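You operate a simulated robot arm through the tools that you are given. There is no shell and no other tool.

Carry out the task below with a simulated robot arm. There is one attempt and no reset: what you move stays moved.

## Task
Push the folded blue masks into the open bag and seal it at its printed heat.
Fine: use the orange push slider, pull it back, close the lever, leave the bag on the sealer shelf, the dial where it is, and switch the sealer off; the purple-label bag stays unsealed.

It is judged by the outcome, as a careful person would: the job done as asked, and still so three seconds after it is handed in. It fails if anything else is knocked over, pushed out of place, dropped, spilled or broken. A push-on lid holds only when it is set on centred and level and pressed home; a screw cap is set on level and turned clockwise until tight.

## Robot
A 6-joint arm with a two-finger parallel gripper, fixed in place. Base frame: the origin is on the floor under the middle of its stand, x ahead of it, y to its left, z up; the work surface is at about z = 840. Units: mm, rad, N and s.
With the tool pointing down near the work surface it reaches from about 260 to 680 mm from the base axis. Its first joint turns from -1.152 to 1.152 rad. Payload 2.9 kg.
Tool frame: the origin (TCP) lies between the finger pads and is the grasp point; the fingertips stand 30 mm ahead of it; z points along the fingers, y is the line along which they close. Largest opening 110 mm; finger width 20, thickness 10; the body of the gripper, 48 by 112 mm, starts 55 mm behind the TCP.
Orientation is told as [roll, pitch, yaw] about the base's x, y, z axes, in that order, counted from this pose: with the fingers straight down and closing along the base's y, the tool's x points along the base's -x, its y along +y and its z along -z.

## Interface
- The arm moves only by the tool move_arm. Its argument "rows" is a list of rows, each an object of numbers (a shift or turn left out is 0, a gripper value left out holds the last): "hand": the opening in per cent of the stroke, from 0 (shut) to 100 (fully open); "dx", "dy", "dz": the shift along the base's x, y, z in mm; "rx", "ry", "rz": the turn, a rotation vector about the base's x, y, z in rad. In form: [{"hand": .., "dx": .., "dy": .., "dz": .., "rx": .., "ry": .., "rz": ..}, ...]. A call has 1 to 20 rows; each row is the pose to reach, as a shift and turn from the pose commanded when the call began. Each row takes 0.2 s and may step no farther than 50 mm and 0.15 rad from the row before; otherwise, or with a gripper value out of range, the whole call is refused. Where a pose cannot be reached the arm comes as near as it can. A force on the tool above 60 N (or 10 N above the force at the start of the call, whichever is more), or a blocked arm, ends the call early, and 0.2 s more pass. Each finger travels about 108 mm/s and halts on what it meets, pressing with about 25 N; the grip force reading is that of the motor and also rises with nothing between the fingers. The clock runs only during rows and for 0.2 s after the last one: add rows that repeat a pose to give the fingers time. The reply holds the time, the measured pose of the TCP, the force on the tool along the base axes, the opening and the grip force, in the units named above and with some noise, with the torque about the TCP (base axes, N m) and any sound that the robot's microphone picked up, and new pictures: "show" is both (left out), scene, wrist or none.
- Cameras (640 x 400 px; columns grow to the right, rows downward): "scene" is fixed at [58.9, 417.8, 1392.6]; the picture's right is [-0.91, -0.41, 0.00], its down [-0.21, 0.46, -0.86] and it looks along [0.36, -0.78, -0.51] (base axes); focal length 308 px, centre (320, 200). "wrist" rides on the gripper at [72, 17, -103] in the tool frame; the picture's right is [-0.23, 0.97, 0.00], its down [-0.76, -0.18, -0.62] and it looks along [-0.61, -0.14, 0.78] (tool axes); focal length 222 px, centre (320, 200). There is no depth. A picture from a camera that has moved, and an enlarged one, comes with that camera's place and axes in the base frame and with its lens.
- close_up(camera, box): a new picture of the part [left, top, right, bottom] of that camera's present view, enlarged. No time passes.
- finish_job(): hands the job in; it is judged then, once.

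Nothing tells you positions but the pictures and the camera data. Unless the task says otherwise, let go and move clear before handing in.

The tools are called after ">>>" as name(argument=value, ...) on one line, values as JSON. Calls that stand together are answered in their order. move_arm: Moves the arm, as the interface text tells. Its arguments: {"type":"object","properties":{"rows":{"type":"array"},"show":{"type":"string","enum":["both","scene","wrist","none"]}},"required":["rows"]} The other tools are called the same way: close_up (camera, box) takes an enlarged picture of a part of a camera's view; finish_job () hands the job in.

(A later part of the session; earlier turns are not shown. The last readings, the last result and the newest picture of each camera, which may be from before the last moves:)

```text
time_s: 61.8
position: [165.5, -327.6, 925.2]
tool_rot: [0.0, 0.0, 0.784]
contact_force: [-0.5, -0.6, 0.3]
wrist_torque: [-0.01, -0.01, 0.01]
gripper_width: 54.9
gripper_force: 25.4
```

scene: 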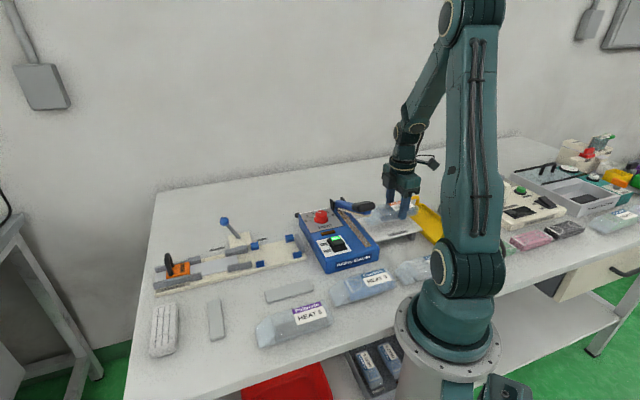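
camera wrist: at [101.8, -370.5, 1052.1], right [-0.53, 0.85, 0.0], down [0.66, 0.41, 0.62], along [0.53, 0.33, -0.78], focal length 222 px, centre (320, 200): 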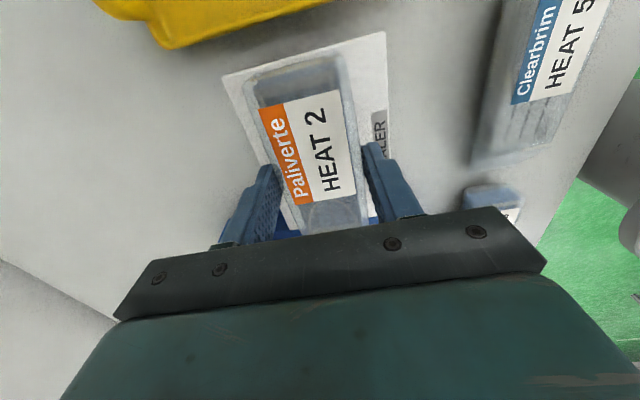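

>>> move_arm(rows=[{"hand": 25, "dz": -1}, {"hand": 25, "dz": -2}, {"hand": 25, "dz": -3}, {"hand": 25, "dz": -3}], show="none")

>>> close_up(camera="scene", box=[340, 190, 440, 260])

```text
time_s: 62.8
position: [164.8, -328.1, 922.9]
tool_rot: [0.0, 0.0, 0.787]
contact_force: [0.8, -0.4, 1.6]
wrist_torque: [-0.03, -0.01, 0.0]
gripper_width: 55.0
gripper_force: 24.6
```

```text
5.71 times, centred on (390, 225) of scene
camera zoom: at [58.9, 417.8, 1392.6], right [-0.91, -0.41, 0.0], down [-0.21, 0.46, -0.86], along [0.36, -0.78, -0.51], focal length 1761 px, centre (-80, 57)
```

zoom: 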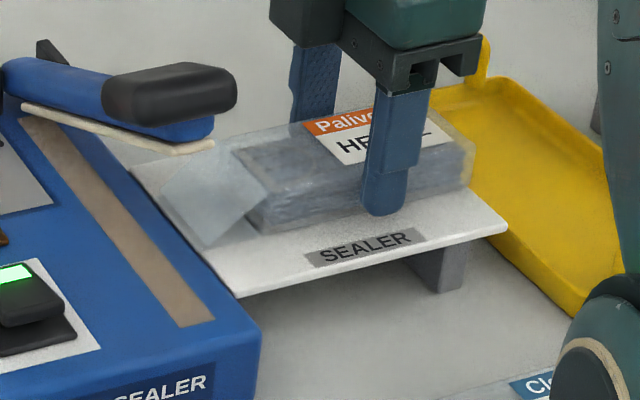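

>>> move_arm(rows=[{"hand": 25, "dz": -1}, {"hand": 25, "dz": -2}, {"hand": 25, "dz": -2}], show="wrist")

```text
time_s: 63.6
position: [165.5, -330.5, 920.4]
tool_rot: [-0.002, 0.0, 0.786]
contact_force: [0.7, -1.8, 13.4]
wrist_torque: [-0.04, 0.0, 0.01]
gripper_width: 55.1
gripper_force: 25.0
camera wrist: at [102.2, -370.1, 1024.1], right [-0.53, 0.85, 0.0], down [0.66, 0.41, 0.62], along [0.53, 0.33, -0.78], focal length 222 px, centre (320, 200)
```

wrist: 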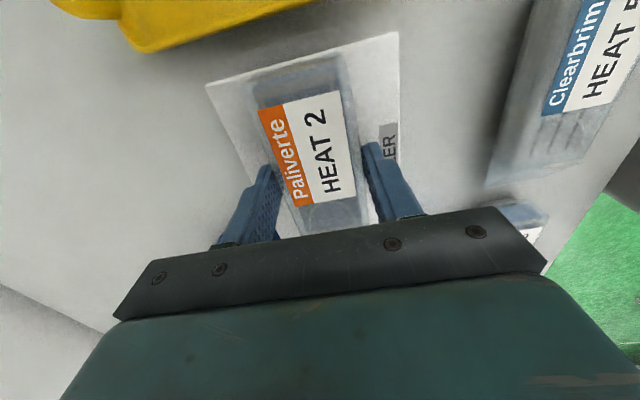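

The bag touches the shelf at TCP z≈921. A box on the gripper sticks out toward the raised handle, so I'll slide forward only part of the way, set down, regrip further back on the bag, and then finish the slide.

>>> move_arm(rows=[{"hand": 25, "dz": 2}, {"hand": 25, "dz": 4}, {"hand": 25, "dx": 4, "dy": 4, "dz": 4}, {"hand": 25, "dx": 8, "dy": 8, "dz": 4}, {"hand": 25, "dx": 12, "dy": 12, "dz": 4}, {"hand": 25, "dx": 14.2, "dy": 14.2, "dz": 4}, {"hand": 25, "dx": 14.2, "dy": 14.2, "dz": 4}], show="wrist")

>>> close_up(camera="scene", box=[330, 180, 430, 260])

```text
time_s: 65.2
position: [179.2, -315.4, 924.5]
tool_rot: [0.001, -0.001, 0.783]
contact_force: [-0.2, -0.1, -0.2]
wrist_torque: [0.0, -0.01, 0.02]
gripper_width: 54.8
gripper_force: 24.8
camera wrist: at [116.4, -355.4, 1027.6], right [-0.53, 0.85, 0.0], down [0.66, 0.41, 0.62], along [0.53, 0.33, -0.78], focal length 222 px, centre (320, 200)
```

wrist: 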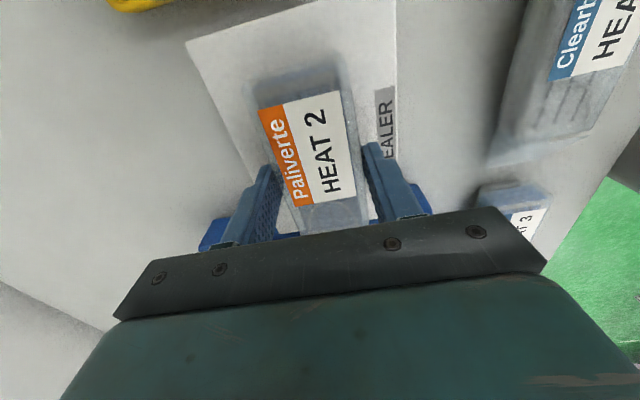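

```text
5.00 times, centred on (380, 220) of scene
camera zoom: at [58.9, 417.8, 1392.6], right [-0.91, -0.41, 0.0], down [-0.21, 0.46, -0.86], along [0.36, -0.78, -0.51], focal length 1541 px, centre (20, 100)
```

zoom: 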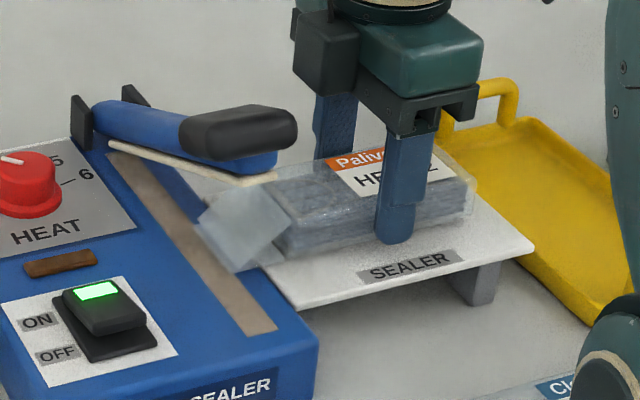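

>>> move_arm(rows=[{"hand": 25, "dz": -2}, {"hand": 25, "dz": -3}, {"hand": 25, "dz": -3.5}, {"hand": 50, "dz": -3.5}, {"hand": 66, "dz": -3.5}, {"hand": 66, "dz": -3.5}], show="wrist")

>>> close_up(camera="scene", box=[330, 180, 430, 260])

>>> close_up(camera="wrist", box=[180, 40, 440, 240])

```text
time_s: 66.6
position: [180.1, -315.6, 920.2]
tool_rot: [0.001, -0.002, 0.786]
contact_force: [0.2, -0.4, 0.1]
wrist_torque: [0.0, 0.01, -0.02]
gripper_width: 72.6
gripper_force: 0.0
camera wrist: at [115.9, -355.8, 1024.5], right [-0.53, 0.85, 0.0], down [0.66, 0.41, 0.62], along [0.53, 0.33, -0.78], focal length 222 px, centre (320, 200)
```

wrist: 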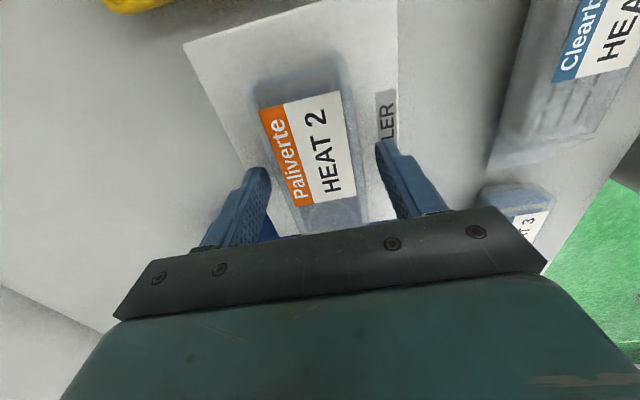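

```text
5.00 times, centred on (380, 220) of scene
camera zoom: at [58.9, 417.8, 1392.6], right [-0.91, -0.41, 0.0], down [-0.21, 0.46, -0.86], along [0.36, -0.78, -0.51], focal length 1541 px, centre (20, 100)
```

zoom: 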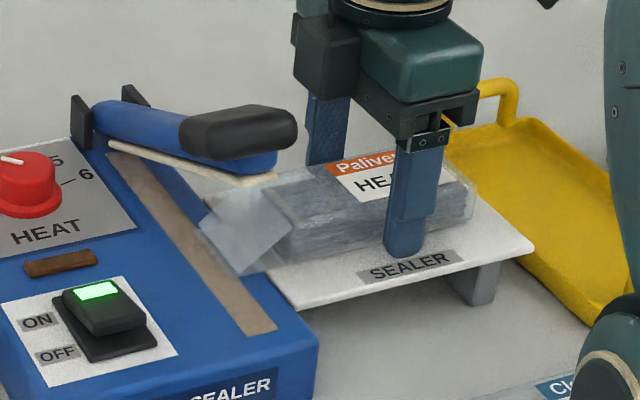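

```text
2.00 times, centred on (310, 140) of wrist
camera zoom: at [115.9, -355.8, 1024.5], right [-0.53, 0.85, 0.0], down [0.66, 0.41, 0.62], along [0.53, 0.33, -0.78], focal length 444 px, centre (340, 320)
```

zoom: 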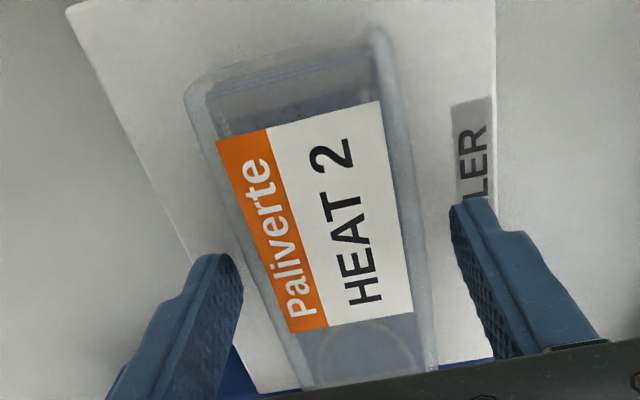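

The bag rests flat on the shelf. I'll move the open gripper back 20 mm along the bag and regrip.

>>> move_arm(rows=[{"hand": 66, "dx": -7, "dy": -7}, {"hand": 66, "dx": -14.2, "dy": -14.2}, {"hand": 66, "dx": -14.2, "dy": -14.2}, {"hand": 30, "dx": -14.2, "dy": -14.2}, {"hand": 25, "dx": -14.2, "dy": -14.2}, {"hand": 25, "dx": -14.2, "dy": -14.2}], show="wrist")

>>> close_up(camera="scene", box=[330, 180, 430, 260])

```text
time_s: 68.0
position: [164.6, -328.8, 921.9]
tool_rot: [-0.001, -0.001, 0.785]
contact_force: [0.3, 0.1, -0.2]
wrist_torque: [-0.02, -0.02, -0.06]
gripper_width: 54.9
gripper_force: 25.3
camera wrist: at [101.5, -369.9, 1025.1], right [-0.53, 0.85, 0.0], down [0.66, 0.41, 0.62], along [0.53, 0.33, -0.78], focal length 222 px, centre (320, 200)
```

wrist: 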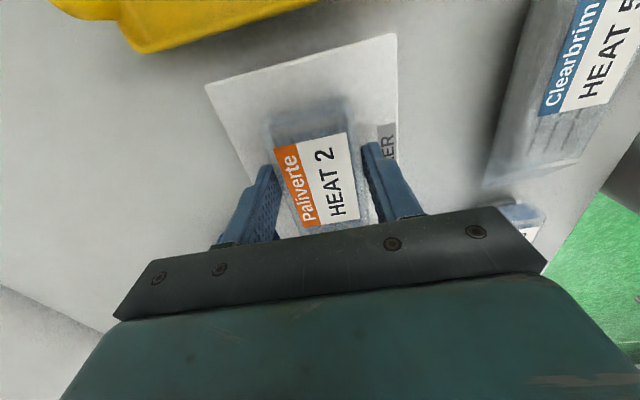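

```text
5.00 times, centred on (380, 220) of scene
camera zoom: at [58.9, 417.8, 1392.6], right [-0.91, -0.41, 0.0], down [-0.21, 0.46, -0.86], along [0.36, -0.78, -0.51], focal length 1541 px, centre (20, 100)
```

zoom: 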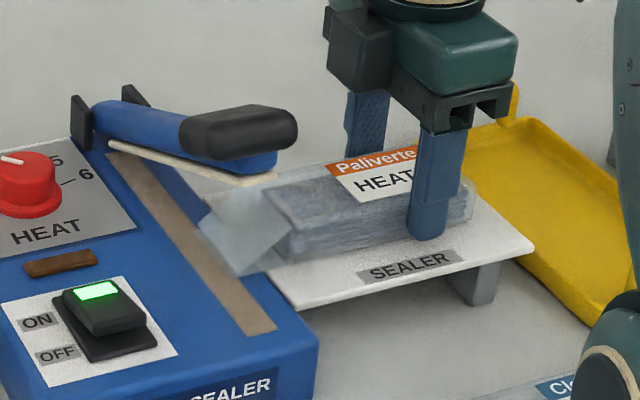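

>>> move_arm(rows=[{"hand": 25, "dz": 2}, {"hand": 25, "dz": 3.5}, {"hand": 25, "dx": 4, "dy": 4, "dz": 3.5}, {"hand": 25, "dx": 8, "dy": 8, "dz": 3.5}, {"hand": 25, "dx": 12, "dy": 12, "dz": 3.5}, {"hand": 25, "dx": 15.9, "dy": 15.9, "dz": 3.5}, {"hand": 25, "dx": 15.9, "dy": 15.9, "dz": 3.5}], show="wrist")

>>> close_up(camera="scene", box=[330, 180, 430, 260])

>>> close_up(camera="scene", box=[330, 205, 400, 255])

```text
time_s: 69.6
position: [180.6, -313.6, 923.9]
tool_rot: [0.002, 0.002, 0.787]
contact_force: [0.1, -0.6, -0.9]
wrist_torque: [0.02, 0.04, -0.05]
gripper_width: 54.8
gripper_force: 25.6
camera wrist: at [117.8, -353.5, 1027.6], right [-0.53, 0.85, 0.0], down [0.66, 0.41, 0.62], along [0.53, 0.33, -0.78], focal length 222 px, centre (320, 200)
```

wrist: 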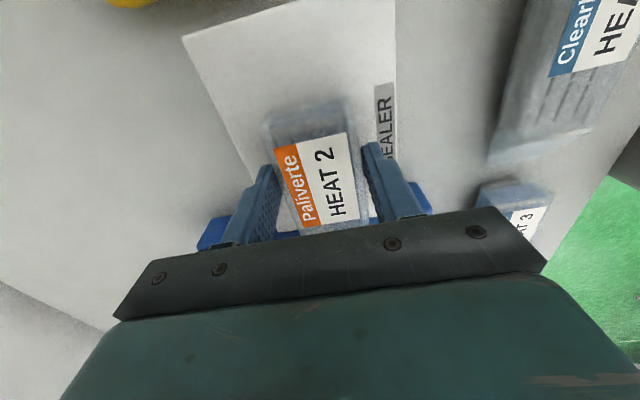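

```text
5.00 times, centred on (380, 220) of scene
camera zoom: at [58.9, 417.8, 1392.6], right [-0.91, -0.41, 0.0], down [-0.21, 0.46, -0.86], along [0.36, -0.78, -0.51], focal length 1541 px, centre (20, 100)
```

zoom: 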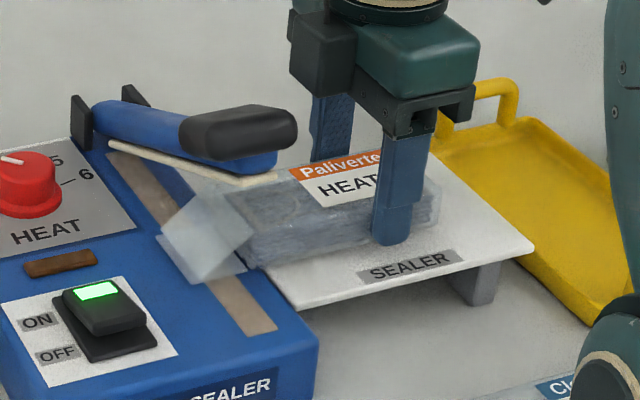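

```text
8.00 times, centred on (365, 230) of scene
camera zoom: at [58.9, 417.8, 1392.6], right [-0.91, -0.41, 0.0], down [-0.21, 0.46, -0.86], along [0.36, -0.78, -0.51], focal length 2465 px, centre (-40, -40)
```

zoom: 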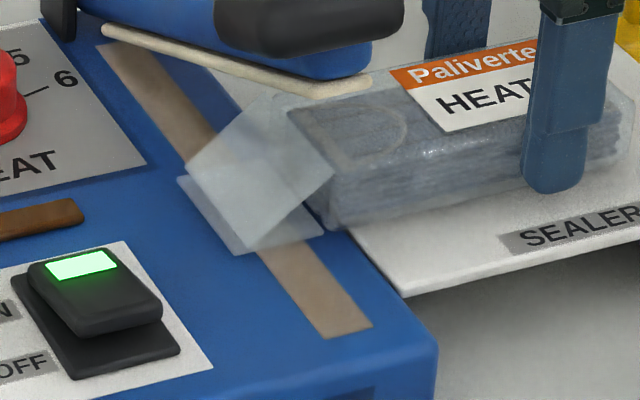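

The film now lies across the seal strip, its front edge about 5 mm past it and the masks about 13 mm short of it. I'll set the bag down and release.

>>> move_arm(rows=[{"hand": 25, "dz": -2}, {"hand": 25, "dz": -3}, {"hand": 25, "dz": -3.7}, {"hand": 45, "dz": -3.7}, {"hand": 66, "dz": -3.7}, {"hand": 66, "dz": -3.7}], show="wrist")

>>> close_up(camera="scene", box=[330, 205, 400, 255])

```text
time_s: 71.0
position: [180.4, -312.9, 920.0]
tool_rot: [0.0, 0.0, 0.787]
contact_force: [-0.2, 0.0, 0.1]
wrist_torque: [-0.02, 0.02, 0.03]
gripper_width: 72.6
gripper_force: 0.0
camera wrist: at [117.7, -353.5, 1023.7], right [-0.53, 0.85, 0.0], down [0.66, 0.41, 0.62], along [0.53, 0.33, -0.78], focal length 222 px, centre (320, 200)
```

wrist: 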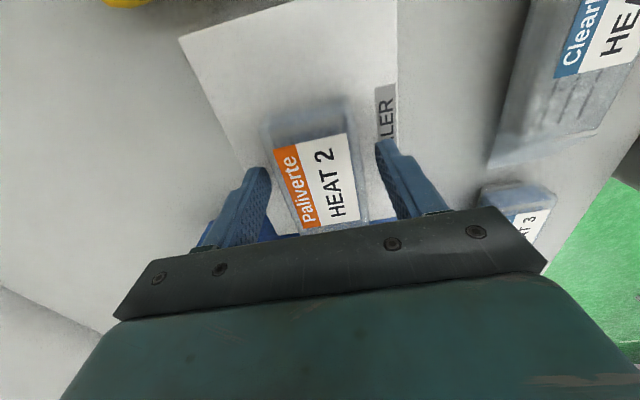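

```text
8.00 times, centred on (365, 230) of scene
camera zoom: at [58.9, 417.8, 1392.6], right [-0.91, -0.41, 0.0], down [-0.21, 0.46, -0.86], along [0.36, -0.78, -0.51], focal length 2465 px, centre (-40, -40)
```

zoom: 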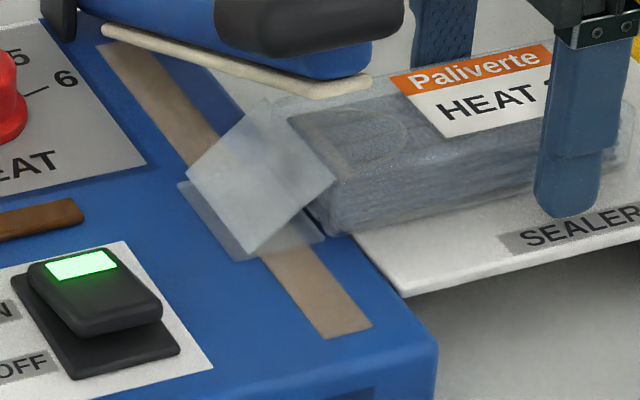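

The bag sits level on the shelf with the film over the strip. I'll rise straight up, close the fingers, and move above the black grip of the sealer arm.

>>> move_arm(rows=[{"hand": 66, "dz": 40}, {"hand": 66, "dz": 85}, {"hand": 66, "dz": 130}, {"hand": 40, "dz": 175}, {"hand": 0, "dx": 5, "dy": 10, "dz": 190}, {"hand": 0, "dx": 18, "dy": 52, "dz": 190}, {"hand": 0, "dx": 33.7, "dy": 98, "dz": 190}, {"hand": 0, "dx": 33.7, "dy": 104.6, "dz": 180}, {"hand": 0, "dx": 33.7, "dy": 104.6, "dz": 180}])

>>> close_up(camera="scene", box=[290, 130, 430, 260])

>>> close_up(camera="wrist", box=[180, 0, 460, 240])

```text
time_s: 73.0
position: [214.7, -206.8, 1099.8]
tool_rot: [-0.001, -0.001, 0.786]
contact_force: [0.6, 0.5, -0.2]
wrist_torque: [0.01, -0.01, -0.02]
gripper_width: 0.1
gripper_force: 25.0
camera wrist: at [152.1, -248.1, 1203.8], right [-0.53, 0.85, 0.0], down [0.66, 0.41, 0.62], along [0.53, 0.33, -0.78], focal length 222 px, centre (320, 200)
```

scene: 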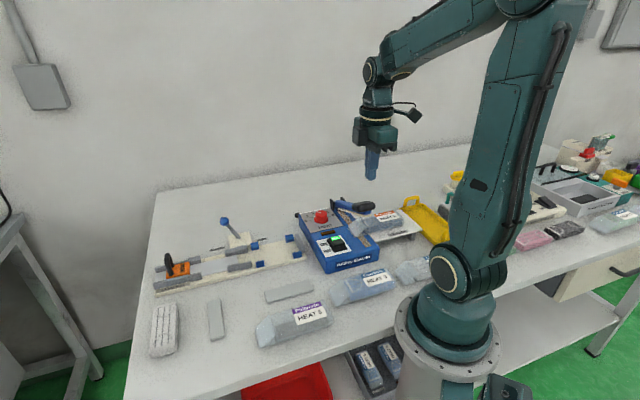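
wrist: 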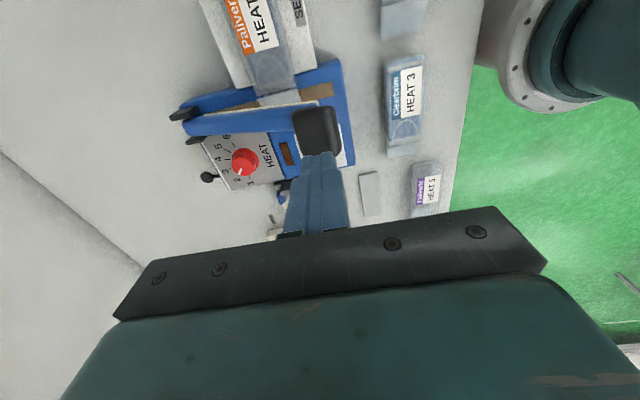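

```text
3.08 times, centred on (360, 195) of scene
camera zoom: at [58.9, 417.8, 1392.6], right [-0.91, -0.41, 0.0], down [-0.21, 0.46, -0.86], along [0.36, -0.78, -0.51], focal length 948 px, centre (197, 215)
```

zoom: 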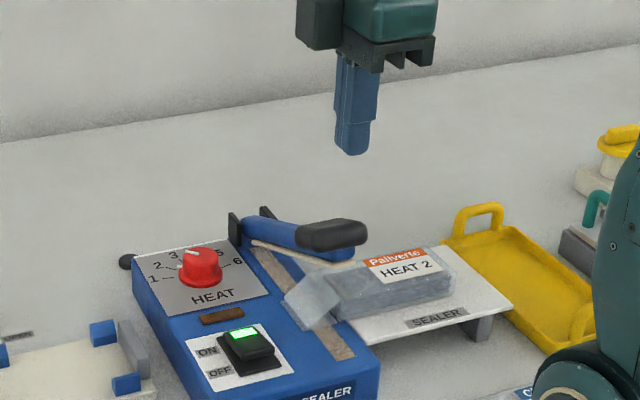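

```text
1.67 times, centred on (320, 120) of wrist
camera zoom: at [152.1, -248.1, 1203.8], right [-0.53, 0.85, 0.0], down [0.66, 0.41, 0.62], along [0.53, 0.33, -0.78], focal length 370 px, centre (320, 333)
```

zoom: 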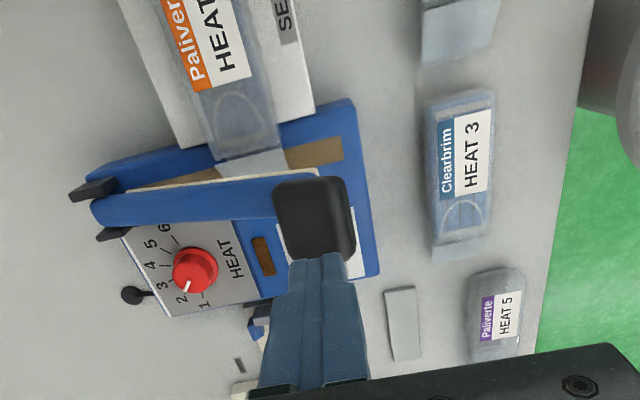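

I can see the grip centred near (n≈303, s≈4), top z≈1014, and the strip centred at s≈3.7 with the film over it. I'll press the grip down along its arc with closed fingers.

>>> move_arm(rows=[{"hand": 0, "dx": -5, "dy": 5, "dz": -20}, {"hand": 0, "dx": -5, "dy": 5, "dz": -40}, {"hand": 0, "dx": -5, "dy": 5, "dz": -55}, {"hand": 0, "dx": -7, "dy": 7, "dz": -67}, {"hand": 0, "dx": -9, "dy": 9, "dz": -79}, {"hand": 0, "dx": -10, "dy": 10, "dz": -91}])

>>> close_up(camera="scene", box=[290, 150, 430, 260])

>>> close_up(camera="wrist", box=[140, 0, 460, 240])

```text
time_s: 74.4
position: [204.5, -198.5, 1008.6]
tool_rot: [-0.001, 0.001, 0.785]
contact_force: [-1.0, 0.9, 1.0]
wrist_torque: [0.0, 0.04, -0.03]
gripper_width: 0.0
gripper_force: 24.6
camera wrist: at [140.9, -238.6, 1112.5], right [-0.53, 0.85, 0.0], down [0.66, 0.41, 0.62], along [0.53, 0.33, -0.78], focal length 222 px, centre (320, 200)
```

scene: 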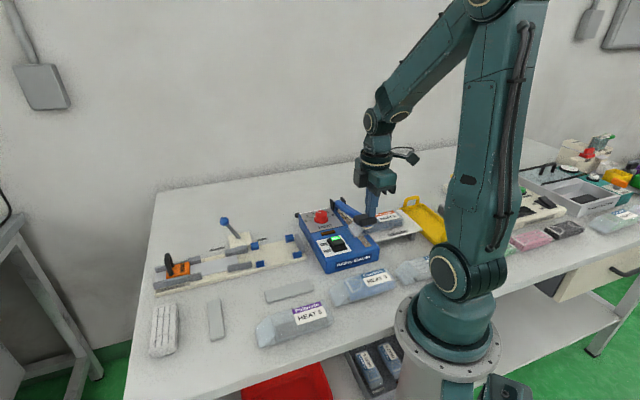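
wrist: 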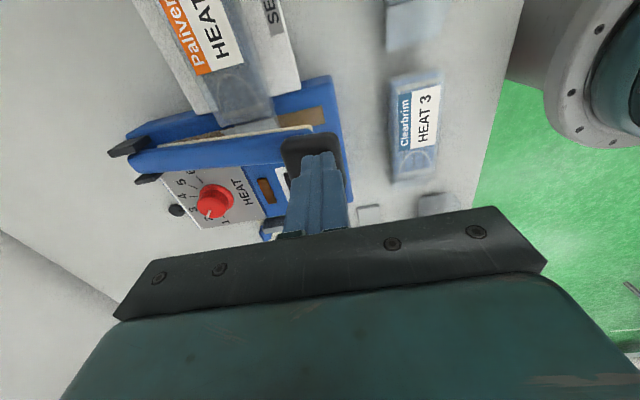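

```text
3.64 times, centred on (360, 205) of scene
camera zoom: at [58.9, 417.8, 1392.6], right [-0.91, -0.41, 0.0], down [-0.21, 0.46, -0.86], along [0.36, -0.78, -0.51], focal length 1121 px, centre (174, 182)
```

zoom: 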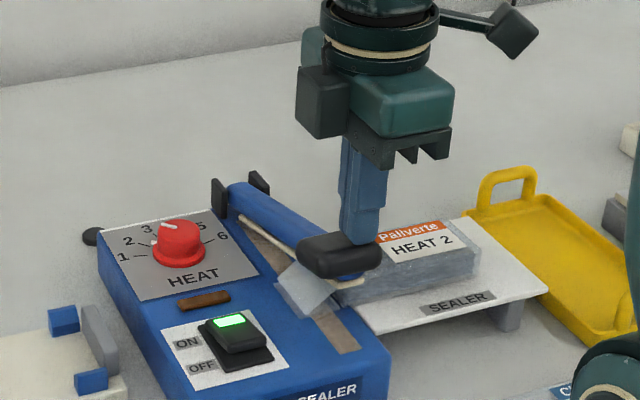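

```text
1.67 times, centred on (300, 120) of wrist
camera zoom: at [140.9, -238.6, 1112.5], right [-0.53, 0.85, 0.0], down [0.66, 0.41, 0.62], along [0.53, 0.33, -0.78], focal length 370 px, centre (353, 333)
```

zoom: 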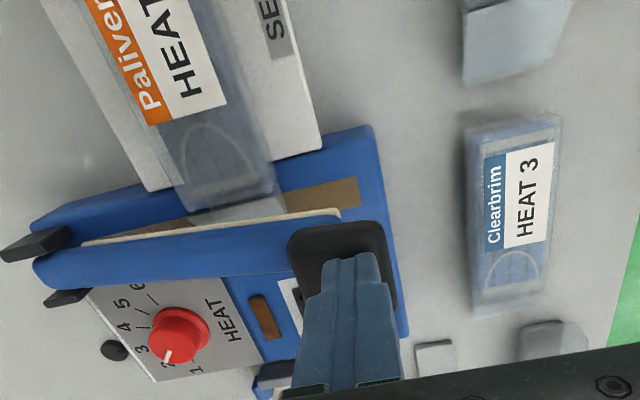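

The arm follows the fingers down with little force. I'll keep pressing until it meets the strip.

>>> move_arm(rows=[{"hand": 0, "dx": 0, "dy": 0, "dz": -8}, {"hand": 0, "dx": 0, "dy": 0, "dz": -16}, {"hand": 0, "dx": 0, "dy": 0, "dz": -24}, {"hand": 0, "dx": 0, "dy": 0, "dz": -30}], show="wrist")

>>> close_up(camera="scene", box=[290, 150, 430, 260])

>>> close_up(camera="wrist", box=[140, 0, 460, 240])

```text
time_s: 75.4
position: [204.6, -198.3, 979.4]
tool_rot: [-0.002, -0.001, 0.785]
contact_force: [0.0, 1.9, 0.7]
wrist_torque: [0.01, 0.02, -0.02]
gripper_width: 0.0
gripper_force: 25.1
camera wrist: at [141.2, -238.6, 1083.5], right [-0.53, 0.85, 0.0], down [0.66, 0.41, 0.62], along [0.53, 0.33, -0.78], focal length 222 px, centre (320, 200)
```

wrist: 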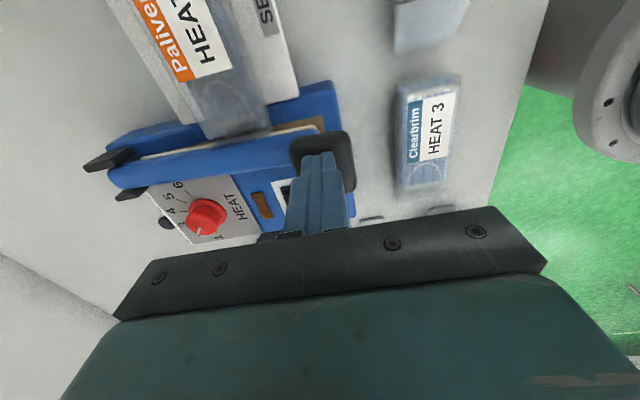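

```text
3.64 times, centred on (360, 205) of scene
camera zoom: at [58.9, 417.8, 1392.6], right [-0.91, -0.41, 0.0], down [-0.21, 0.46, -0.86], along [0.36, -0.78, -0.51], focal length 1121 px, centre (174, 182)
```

zoom: 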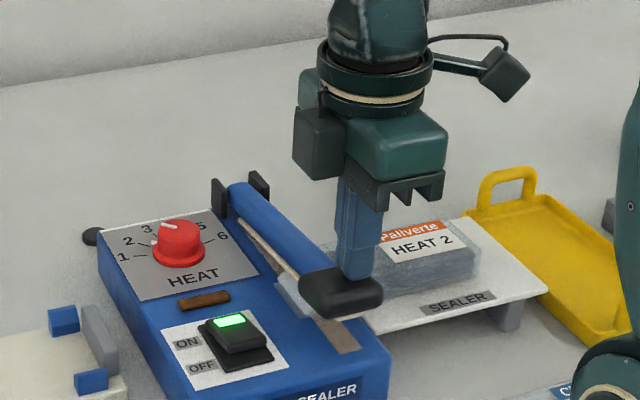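

```text
1.67 times, centred on (300, 120) of wrist
camera zoom: at [141.2, -238.6, 1083.5], right [-0.53, 0.85, 0.0], down [0.66, 0.41, 0.62], along [0.53, 0.33, -0.78], focal length 370 px, centre (353, 333)
```

zoom: 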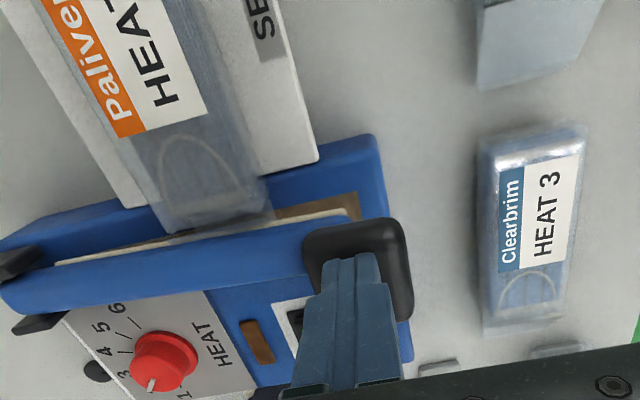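

>>> move_arm(rows=[{"hand": 0, "dz": -4}, {"hand": 0, "dz": -8}, {"hand": 0, "dz": -12}], show="wrist")

>>> close_up(camera="scene", box=[290, 150, 430, 260])

>>> close_up(camera="wrist", box=[140, 0, 460, 240])

```text
time_s: 76.2
position: [204.0, -198.1, 967.7]
tool_rot: [0.001, -0.001, 0.788]
contact_force: [0.1, 1.0, 0.7]
wrist_torque: [0.04, 0.02, -0.03]
gripper_width: 0.0
gripper_force: 25.4
camera wrist: at [141.4, -238.8, 1071.3], right [-0.53, 0.85, 0.0], down [0.66, 0.41, 0.62], along [0.53, 0.33, -0.78], focal length 222 px, centre (320, 200)
```

wrist: 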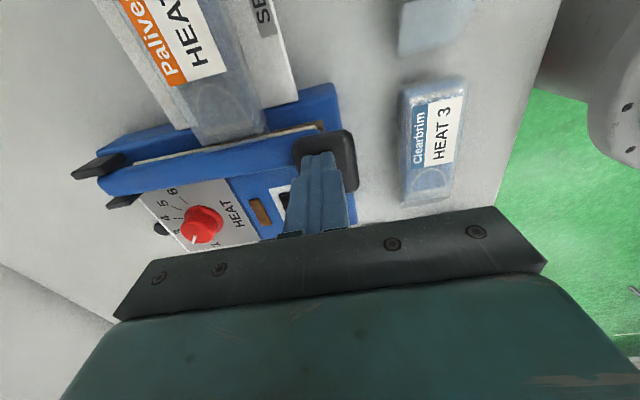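

```text
3.64 times, centred on (360, 205) of scene
camera zoom: at [58.9, 417.8, 1392.6], right [-0.91, -0.41, 0.0], down [-0.21, 0.46, -0.86], along [0.36, -0.78, -0.51], focal length 1121 px, centre (174, 182)
```

zoom: 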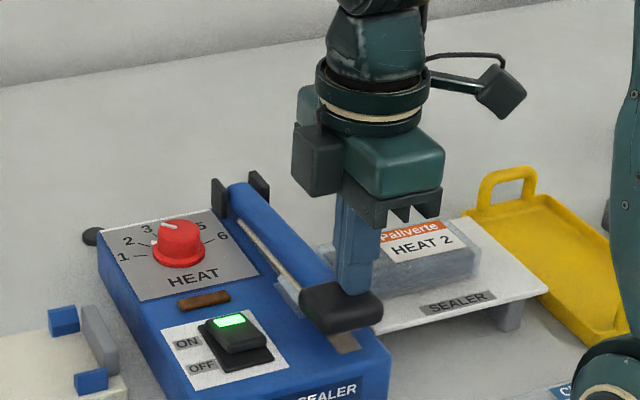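

```text
1.67 times, centred on (300, 120) of wrist
camera zoom: at [141.4, -238.8, 1071.3], right [-0.53, 0.85, 0.0], down [0.66, 0.41, 0.62], along [0.53, 0.33, -0.78], focal length 370 px, centre (353, 333)
```

zoom: 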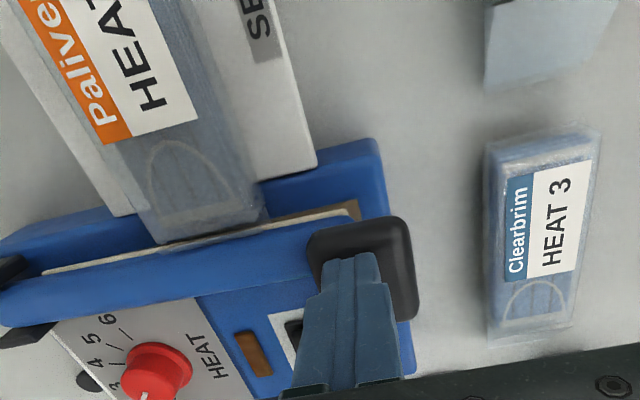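

>>> move_arm(rows=[{"hand": 0, "dz": -3}, {"hand": 0, "dz": -6}, {"hand": 0, "dz": -9}], show="wrist")

>>> close_up(camera="scene", box=[320, 190, 400, 260])

```text
time_s: 77.0
position: [204.3, -198.6, 958.5]
tool_rot: [0.0, 0.0, 0.786]
contact_force: [-1.9, 1.9, 4.0]
wrist_torque: [0.08, 0.08, 0.03]
gripper_width: 0.0
gripper_force: 24.5
camera wrist: at [141.4, -239.0, 1062.1], right [-0.53, 0.85, 0.0], down [0.66, 0.41, 0.62], along [0.53, 0.33, -0.78], focal length 222 px, centre (320, 200)
```

wrist: 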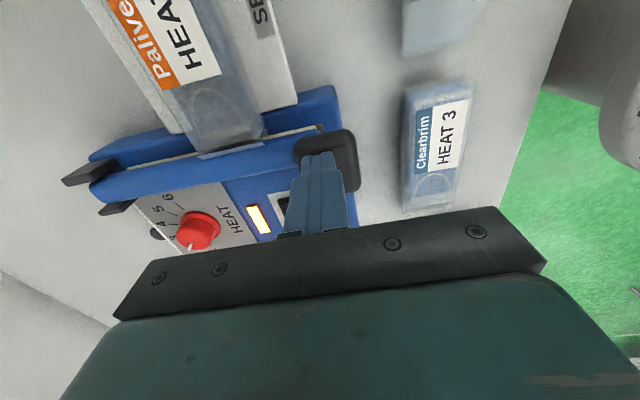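

```text
5.71 times, centred on (360, 225) of scene
camera zoom: at [58.8, 417.9, 1392.6], right [-0.91, -0.41, 0.0], down [-0.21, 0.46, -0.86], along [0.36, -0.78, -0.51], focal length 1761 px, centre (91, 57)
```

zoom: 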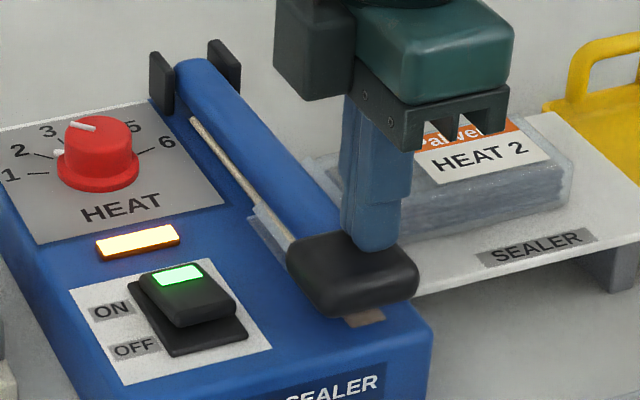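

The amber lamp has lit, so the seal is being made. I'll press slightly firmer and hold until it goes out.

>>> move_arm(rows=[{"hand": 0, "dz": -1}, {"hand": 0, "dz": -2}, {"hand": 0, "dz": -2}, {"hand": 0, "dz": -2}], show="wrist")

```text
time_s: 78.0
position: [205.0, -197.9, 956.3]
tool_rot: [0.0, 0.001, 0.785]
contact_force: [-11.4, 6.6, 38.1]
wrist_torque: [0.29, 0.37, 0.08]
gripper_width: 0.0
gripper_force: 25.2
camera wrist: at [141.3, -238.8, 1060.2], right [-0.53, 0.85, 0.0], down [0.66, 0.41, 0.62], along [0.53, 0.33, -0.78], focal length 222 px, centre (320, 200)
```

wrist: 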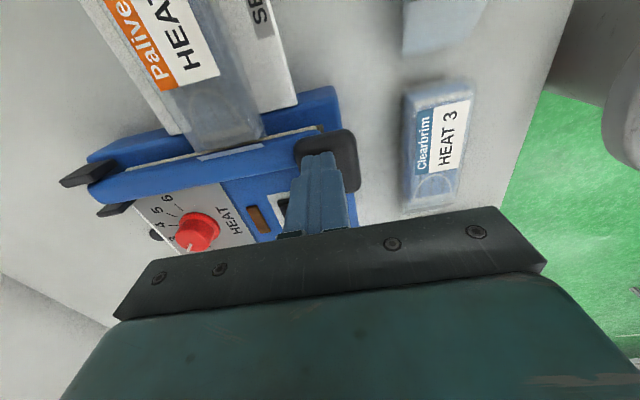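

>>> close_up(camera="scene", box=[310, 190, 400, 260])

>>> close_up(camera="wrist", box=[100, 60, 360, 260])

```text
5.71 times, centred on (355, 225) of scene
camera zoom: at [58.4, 418.2, 1392.5], right [-0.91, -0.41, 0.0], down [-0.21, 0.46, -0.86], along [0.36, -0.78, -0.51], focal length 1761 px, centre (120, 57)
```

zoom: 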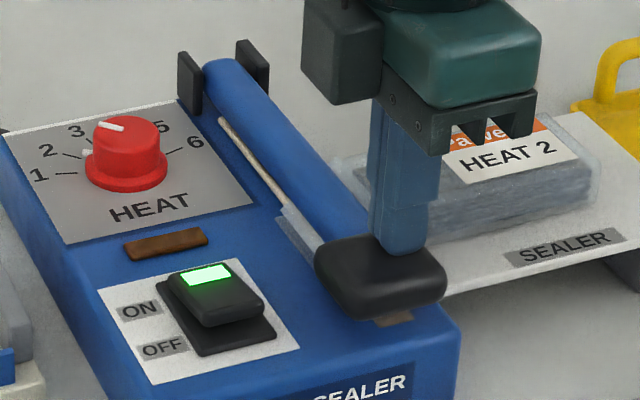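

```text
2.00 times, centred on (230, 160) of wrist
camera zoom: at [141.3, -238.8, 1060.2], right [-0.53, 0.85, 0.0], down [0.66, 0.41, 0.62], along [0.53, 0.33, -0.78], focal length 444 px, centre (500, 280)
```

zoom: 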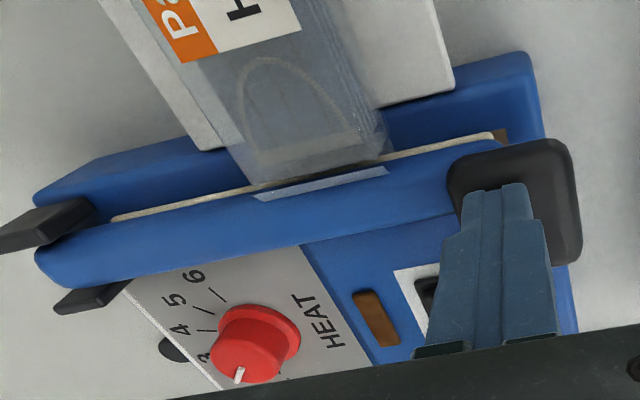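

The lamp has gone out with the arm fully down. I'll hold about a second longer, then ease up and see how the arm and bag look.

>>> move_arm(rows=[{"hand": 0, "dz": 0.5}, {"hand": 0, "dz": 0.5}, {"hand": 0, "dz": 0.5}, {"hand": 0, "dz": 0.5}, {"hand": 0, "dz": 0.5}], show="scene")

```text
time_s: 79.2
position: [204.3, -199.1, 957.0]
tool_rot: [-0.002, 0.0, 0.787]
contact_force: [-3.2, 2.5, 23.6]
wrist_torque: [0.17, 0.21, -0.05]
gripper_width: 0.0
gripper_force: 24.1
```

scene: 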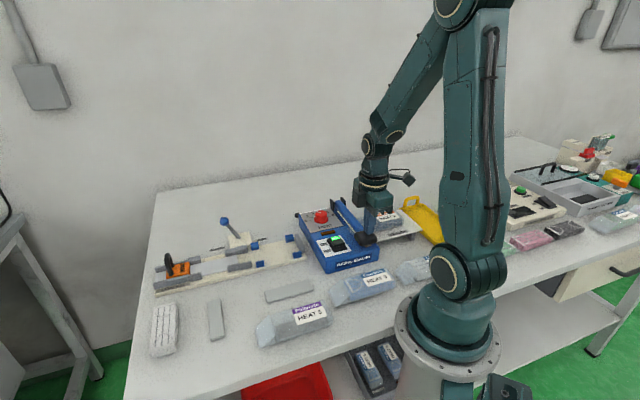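

Now I'll lift off slowly and watch what the arm does.

>>> move_arm(rows=[{"hand": 0, "dz": 8}, {"hand": 0, "dz": 20}, {"hand": 0, "dz": 35}, {"hand": 0, "dz": 55}, {"hand": 0, "dz": 80}, {"hand": 0, "dz": 110}, {"hand": 0, "dz": 140}, {"hand": 0, "dz": 140}])

>>> close_up(camera="scene", box=[310, 180, 430, 270])

>>> close_up(camera="wrist", box=[140, 0, 400, 180])

```text
time_s: 81.0
position: [203.7, -198.4, 1097.2]
tool_rot: [0.001, 0.0, 0.785]
contact_force: [-0.3, -0.7, -0.1]
wrist_torque: [-0.01, 0.01, 0.01]
gripper_width: 0.0
gripper_force: 25.4
camera wrist: at [141.1, -239.1, 1201.2], right [-0.53, 0.85, 0.0], down [0.66, 0.41, 0.62], along [0.53, 0.33, -0.78], focal length 222 px, centre (320, 200)
```

scene: 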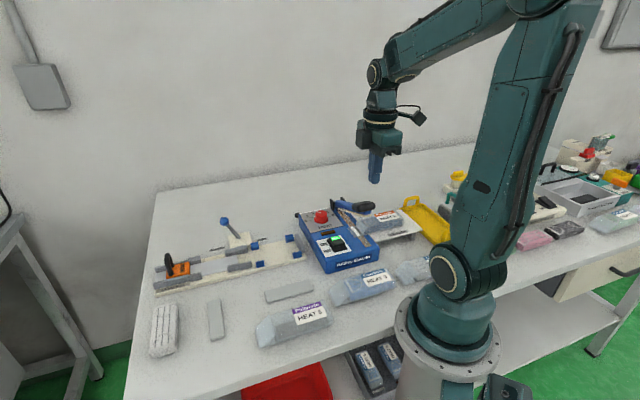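
wrist: 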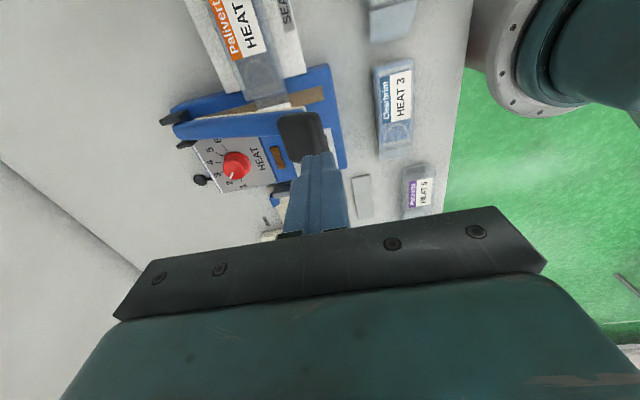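

```text
4.44 times, centred on (370, 225) of scene
camera zoom: at [58.9, 417.8, 1392.6], right [-0.91, -0.41, 0.0], down [-0.21, 0.46, -0.86], along [0.36, -0.78, -0.51], focal length 1370 px, centre (98, 89)
```

zoom: 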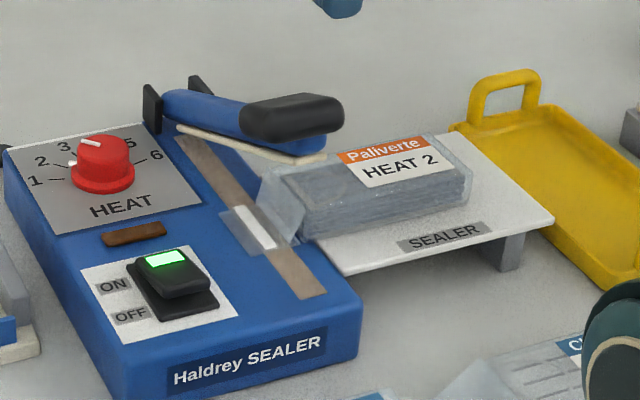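

```text
2.22 times, centred on (270, 90) of wrist
camera zoom: at [141.1, -239.1, 1201.2], right [-0.53, 0.85, 0.0], down [0.66, 0.41, 0.62], along [0.53, 0.33, -0.78], focal length 494 px, centre (431, 444)
```

zoom: 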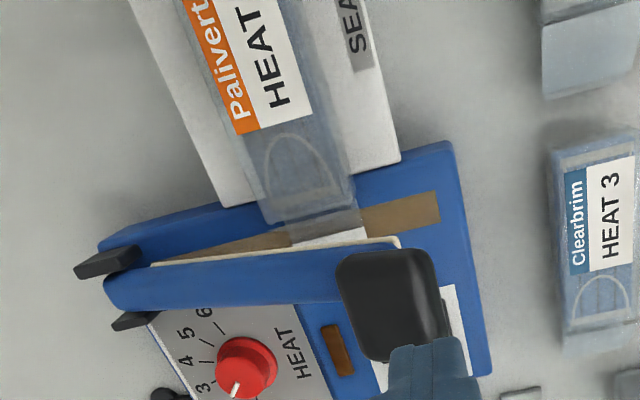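

The arm sprang back and a white seal band now shows across the flattened film. I'll look closer at the seal.

>>> close_up(camera="scene", box=[345, 210, 405, 250])

>>> close_up(camera="scene", box=[295, 200, 355, 265])

>>> close_up(camera="wrist", box=[240, 60, 340, 160])

```text
10.00 times, centred on (375, 230) of scene
camera zoom: at [58.9, 417.8, 1392.6], right [-0.91, -0.41, 0.0], down [-0.21, 0.46, -0.86], along [0.36, -0.78, -0.51], focal length 3082 px, centre (-230, -100)
```

zoom: 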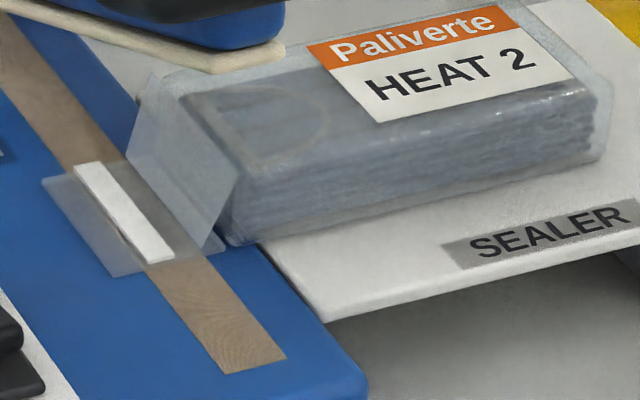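

```text
6.15 times, centred on (325, 232) of scene
camera zoom: at [58.9, 417.8, 1392.6], right [-0.91, -0.41, 0.0], down [-0.21, 0.46, -0.86], along [0.36, -0.78, -0.51], focal length 1896 px, centre (289, 0)
```

zoom: 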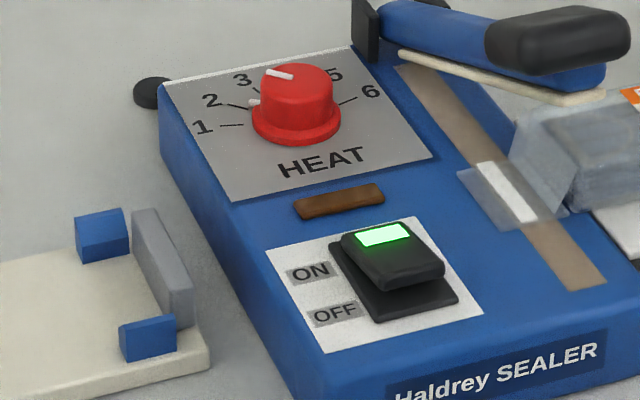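

```text
4.00 times, centred on (290, 110) of wrist
camera zoom: at [141.1, -239.1, 1201.2], right [-0.53, 0.85, 0.0], down [0.66, 0.41, 0.62], along [0.53, 0.33, -0.78], focal length 888 px, centre (440, 560)
```

zoom: 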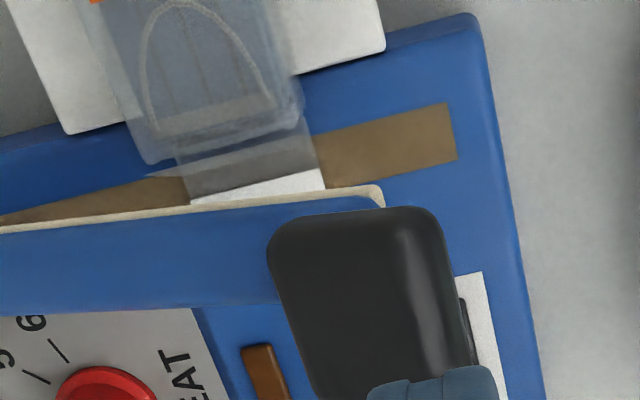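

The seal is complete, and the bag and masks are in place on the shelf. Next I'll switch the sealer off, moving over the OFF end of the rocker with a yaw that keeps the wrist camera clear of the raised grip.

>>> move_arm(rows=[{"hand": 0, "dx": 20, "dy": 14, "dz": 5, "rz": -0.12}, {"hand": 0, "dx": 41, "dy": 28, "dz": 5, "rz": -0.25}, {"hand": 0, "dx": 62, "dy": 42, "dz": 0, "rz": -0.38}, {"hand": 0, "dx": 62, "dy": 42, "dz": -40, "rz": -0.5}, {"hand": 0, "dx": 62, "dy": 42, "dz": -80, "rz": -0.5}, {"hand": 0, "dx": 62, "dy": 42, "dz": -105, "rz": -0.5}, {"hand": 0, "dx": 62, "dy": 42, "dz": -105, "rz": -0.5}])

>>> close_up(camera="scene", box=[290, 160, 410, 270])

>>> close_up(camera="wrist", box=[220, 60, 420, 240])

```text
time_s: 82.6
position: [266.8, -155.7, 992.6]
tool_rot: [-0.002, 0.001, 0.287]
contact_force: [0.1, -0.7, 0.0]
wrist_torque: [0.02, 0.01, -0.02]
gripper_width: 0.4
gripper_force: 25.4
camera wrist: at [193.0, -160.9, 1096.2], right [-0.06, 1.0, 0.0], down [0.78, 0.04, 0.62], along [0.62, 0.04, -0.78], focal length 222 px, centre (320, 200)
```

scene: 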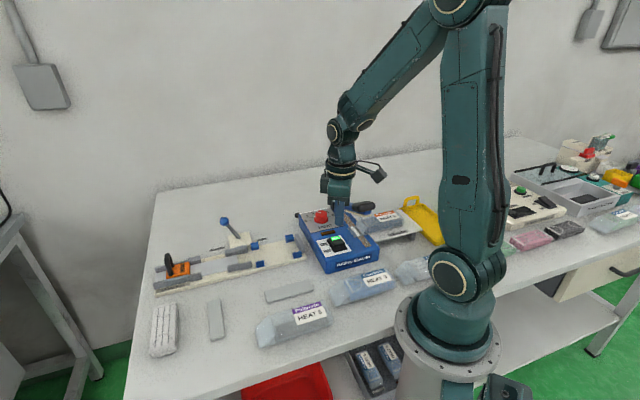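
wrist: 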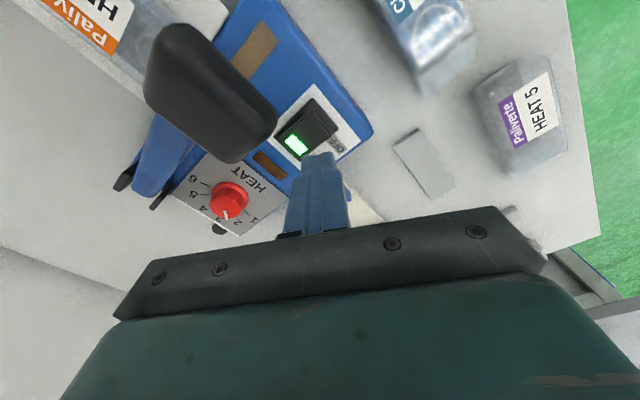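

```text
3.64 times, centred on (350, 215) of scene
camera zoom: at [58.9, 417.8, 1392.6], right [-0.91, -0.41, 0.0], down [-0.21, 0.46, -0.86], along [0.36, -0.78, -0.51], focal length 1121 px, centre (211, 146)
```

zoom: 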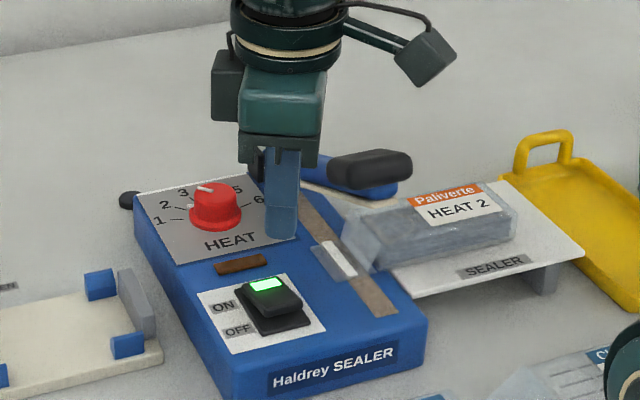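

```text
2.22 times, centred on (320, 150) of wrist
camera zoom: at [193.0, -160.9, 1096.2], right [-0.06, 1.0, 0.0], down [0.78, 0.04, 0.62], along [0.62, 0.04, -0.78], focal length 494 px, centre (320, 311)
```

zoom: 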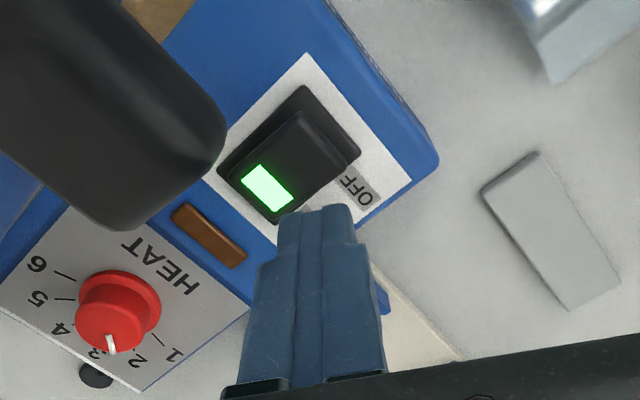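

The OFF end of the rocker is at about (262, -158) with its top near z = 905. I'll line up and descend to just above it.

>>> move_arm(rows=[{"hand": 0, "dx": -5.2, "dy": -1.4, "dz": -20}, {"hand": 0, "dx": -5.2, "dy": -1.4, "dz": -45}, {"hand": 0, "dx": -5.2, "dy": -1.4, "dz": -52}, {"hand": 0, "dx": -5.2, "dy": -1.4, "dz": -52}])

>>> close_up(camera="scene", box=[310, 190, 390, 260])

>>> close_up(camera="wrist", box=[220, 60, 420, 240])

```text
time_s: 83.6
position: [261.8, -157.8, 940.4]
tool_rot: [0.001, 0.001, 0.287]
contact_force: [0.7, -0.7, 1.3]
wrist_torque: [-0.02, 0.01, 0.03]
gripper_width: 0.0
gripper_force: 25.5
camera wrist: at [187.5, -163.4, 1043.5], right [-0.06, 1.0, 0.0], down [0.78, 0.04, 0.62], along [0.62, 0.04, -0.78], focal length 222 px, centre (320, 200)
```

scene: 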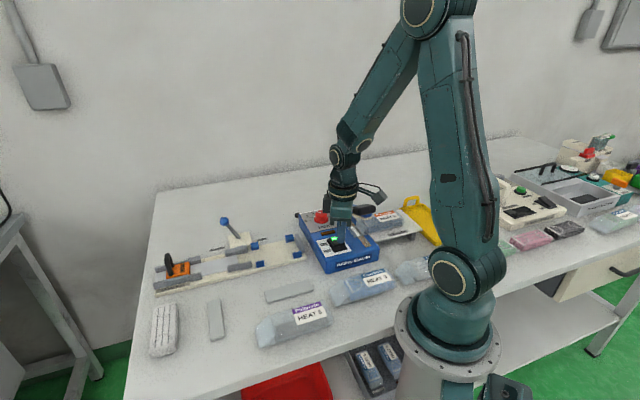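
wrist: 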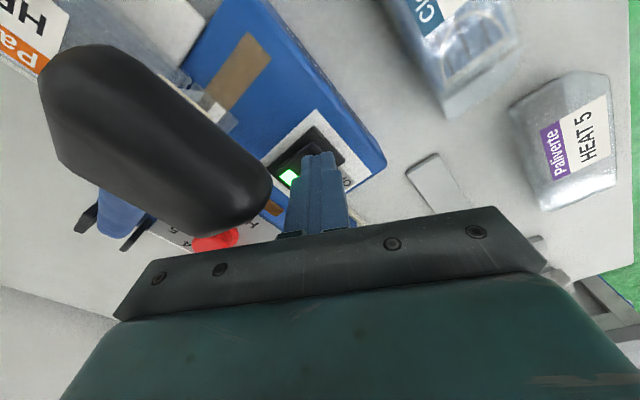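

```text
5.71 times, centred on (350, 225) of scene
camera zoom: at [58.9, 417.8, 1392.6], right [-0.91, -0.41, 0.0], down [-0.21, 0.46, -0.86], along [0.36, -0.78, -0.51], focal length 1761 px, centre (149, 57)
```

zoom: 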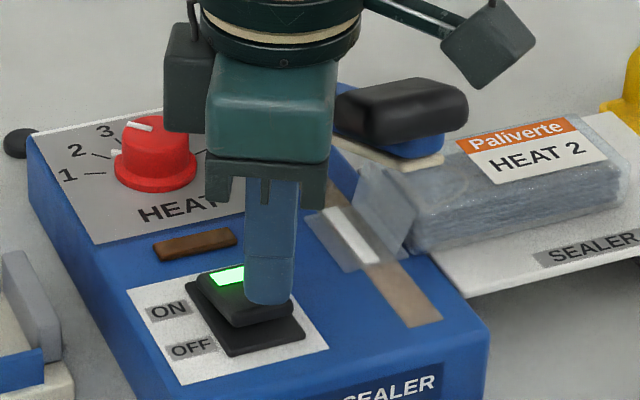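

```text
2.22 times, centred on (320, 150) of wrist
camera zoom: at [187.5, -163.4, 1043.5], right [-0.06, 1.0, 0.0], down [0.78, 0.04, 0.62], along [0.62, 0.04, -0.78], focal length 494 px, centre (320, 311)
```

zoom: 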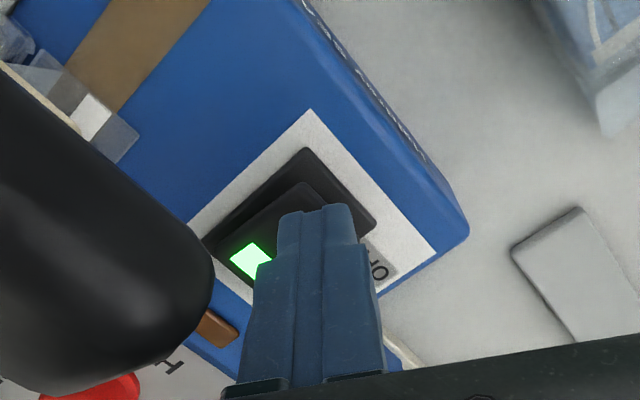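

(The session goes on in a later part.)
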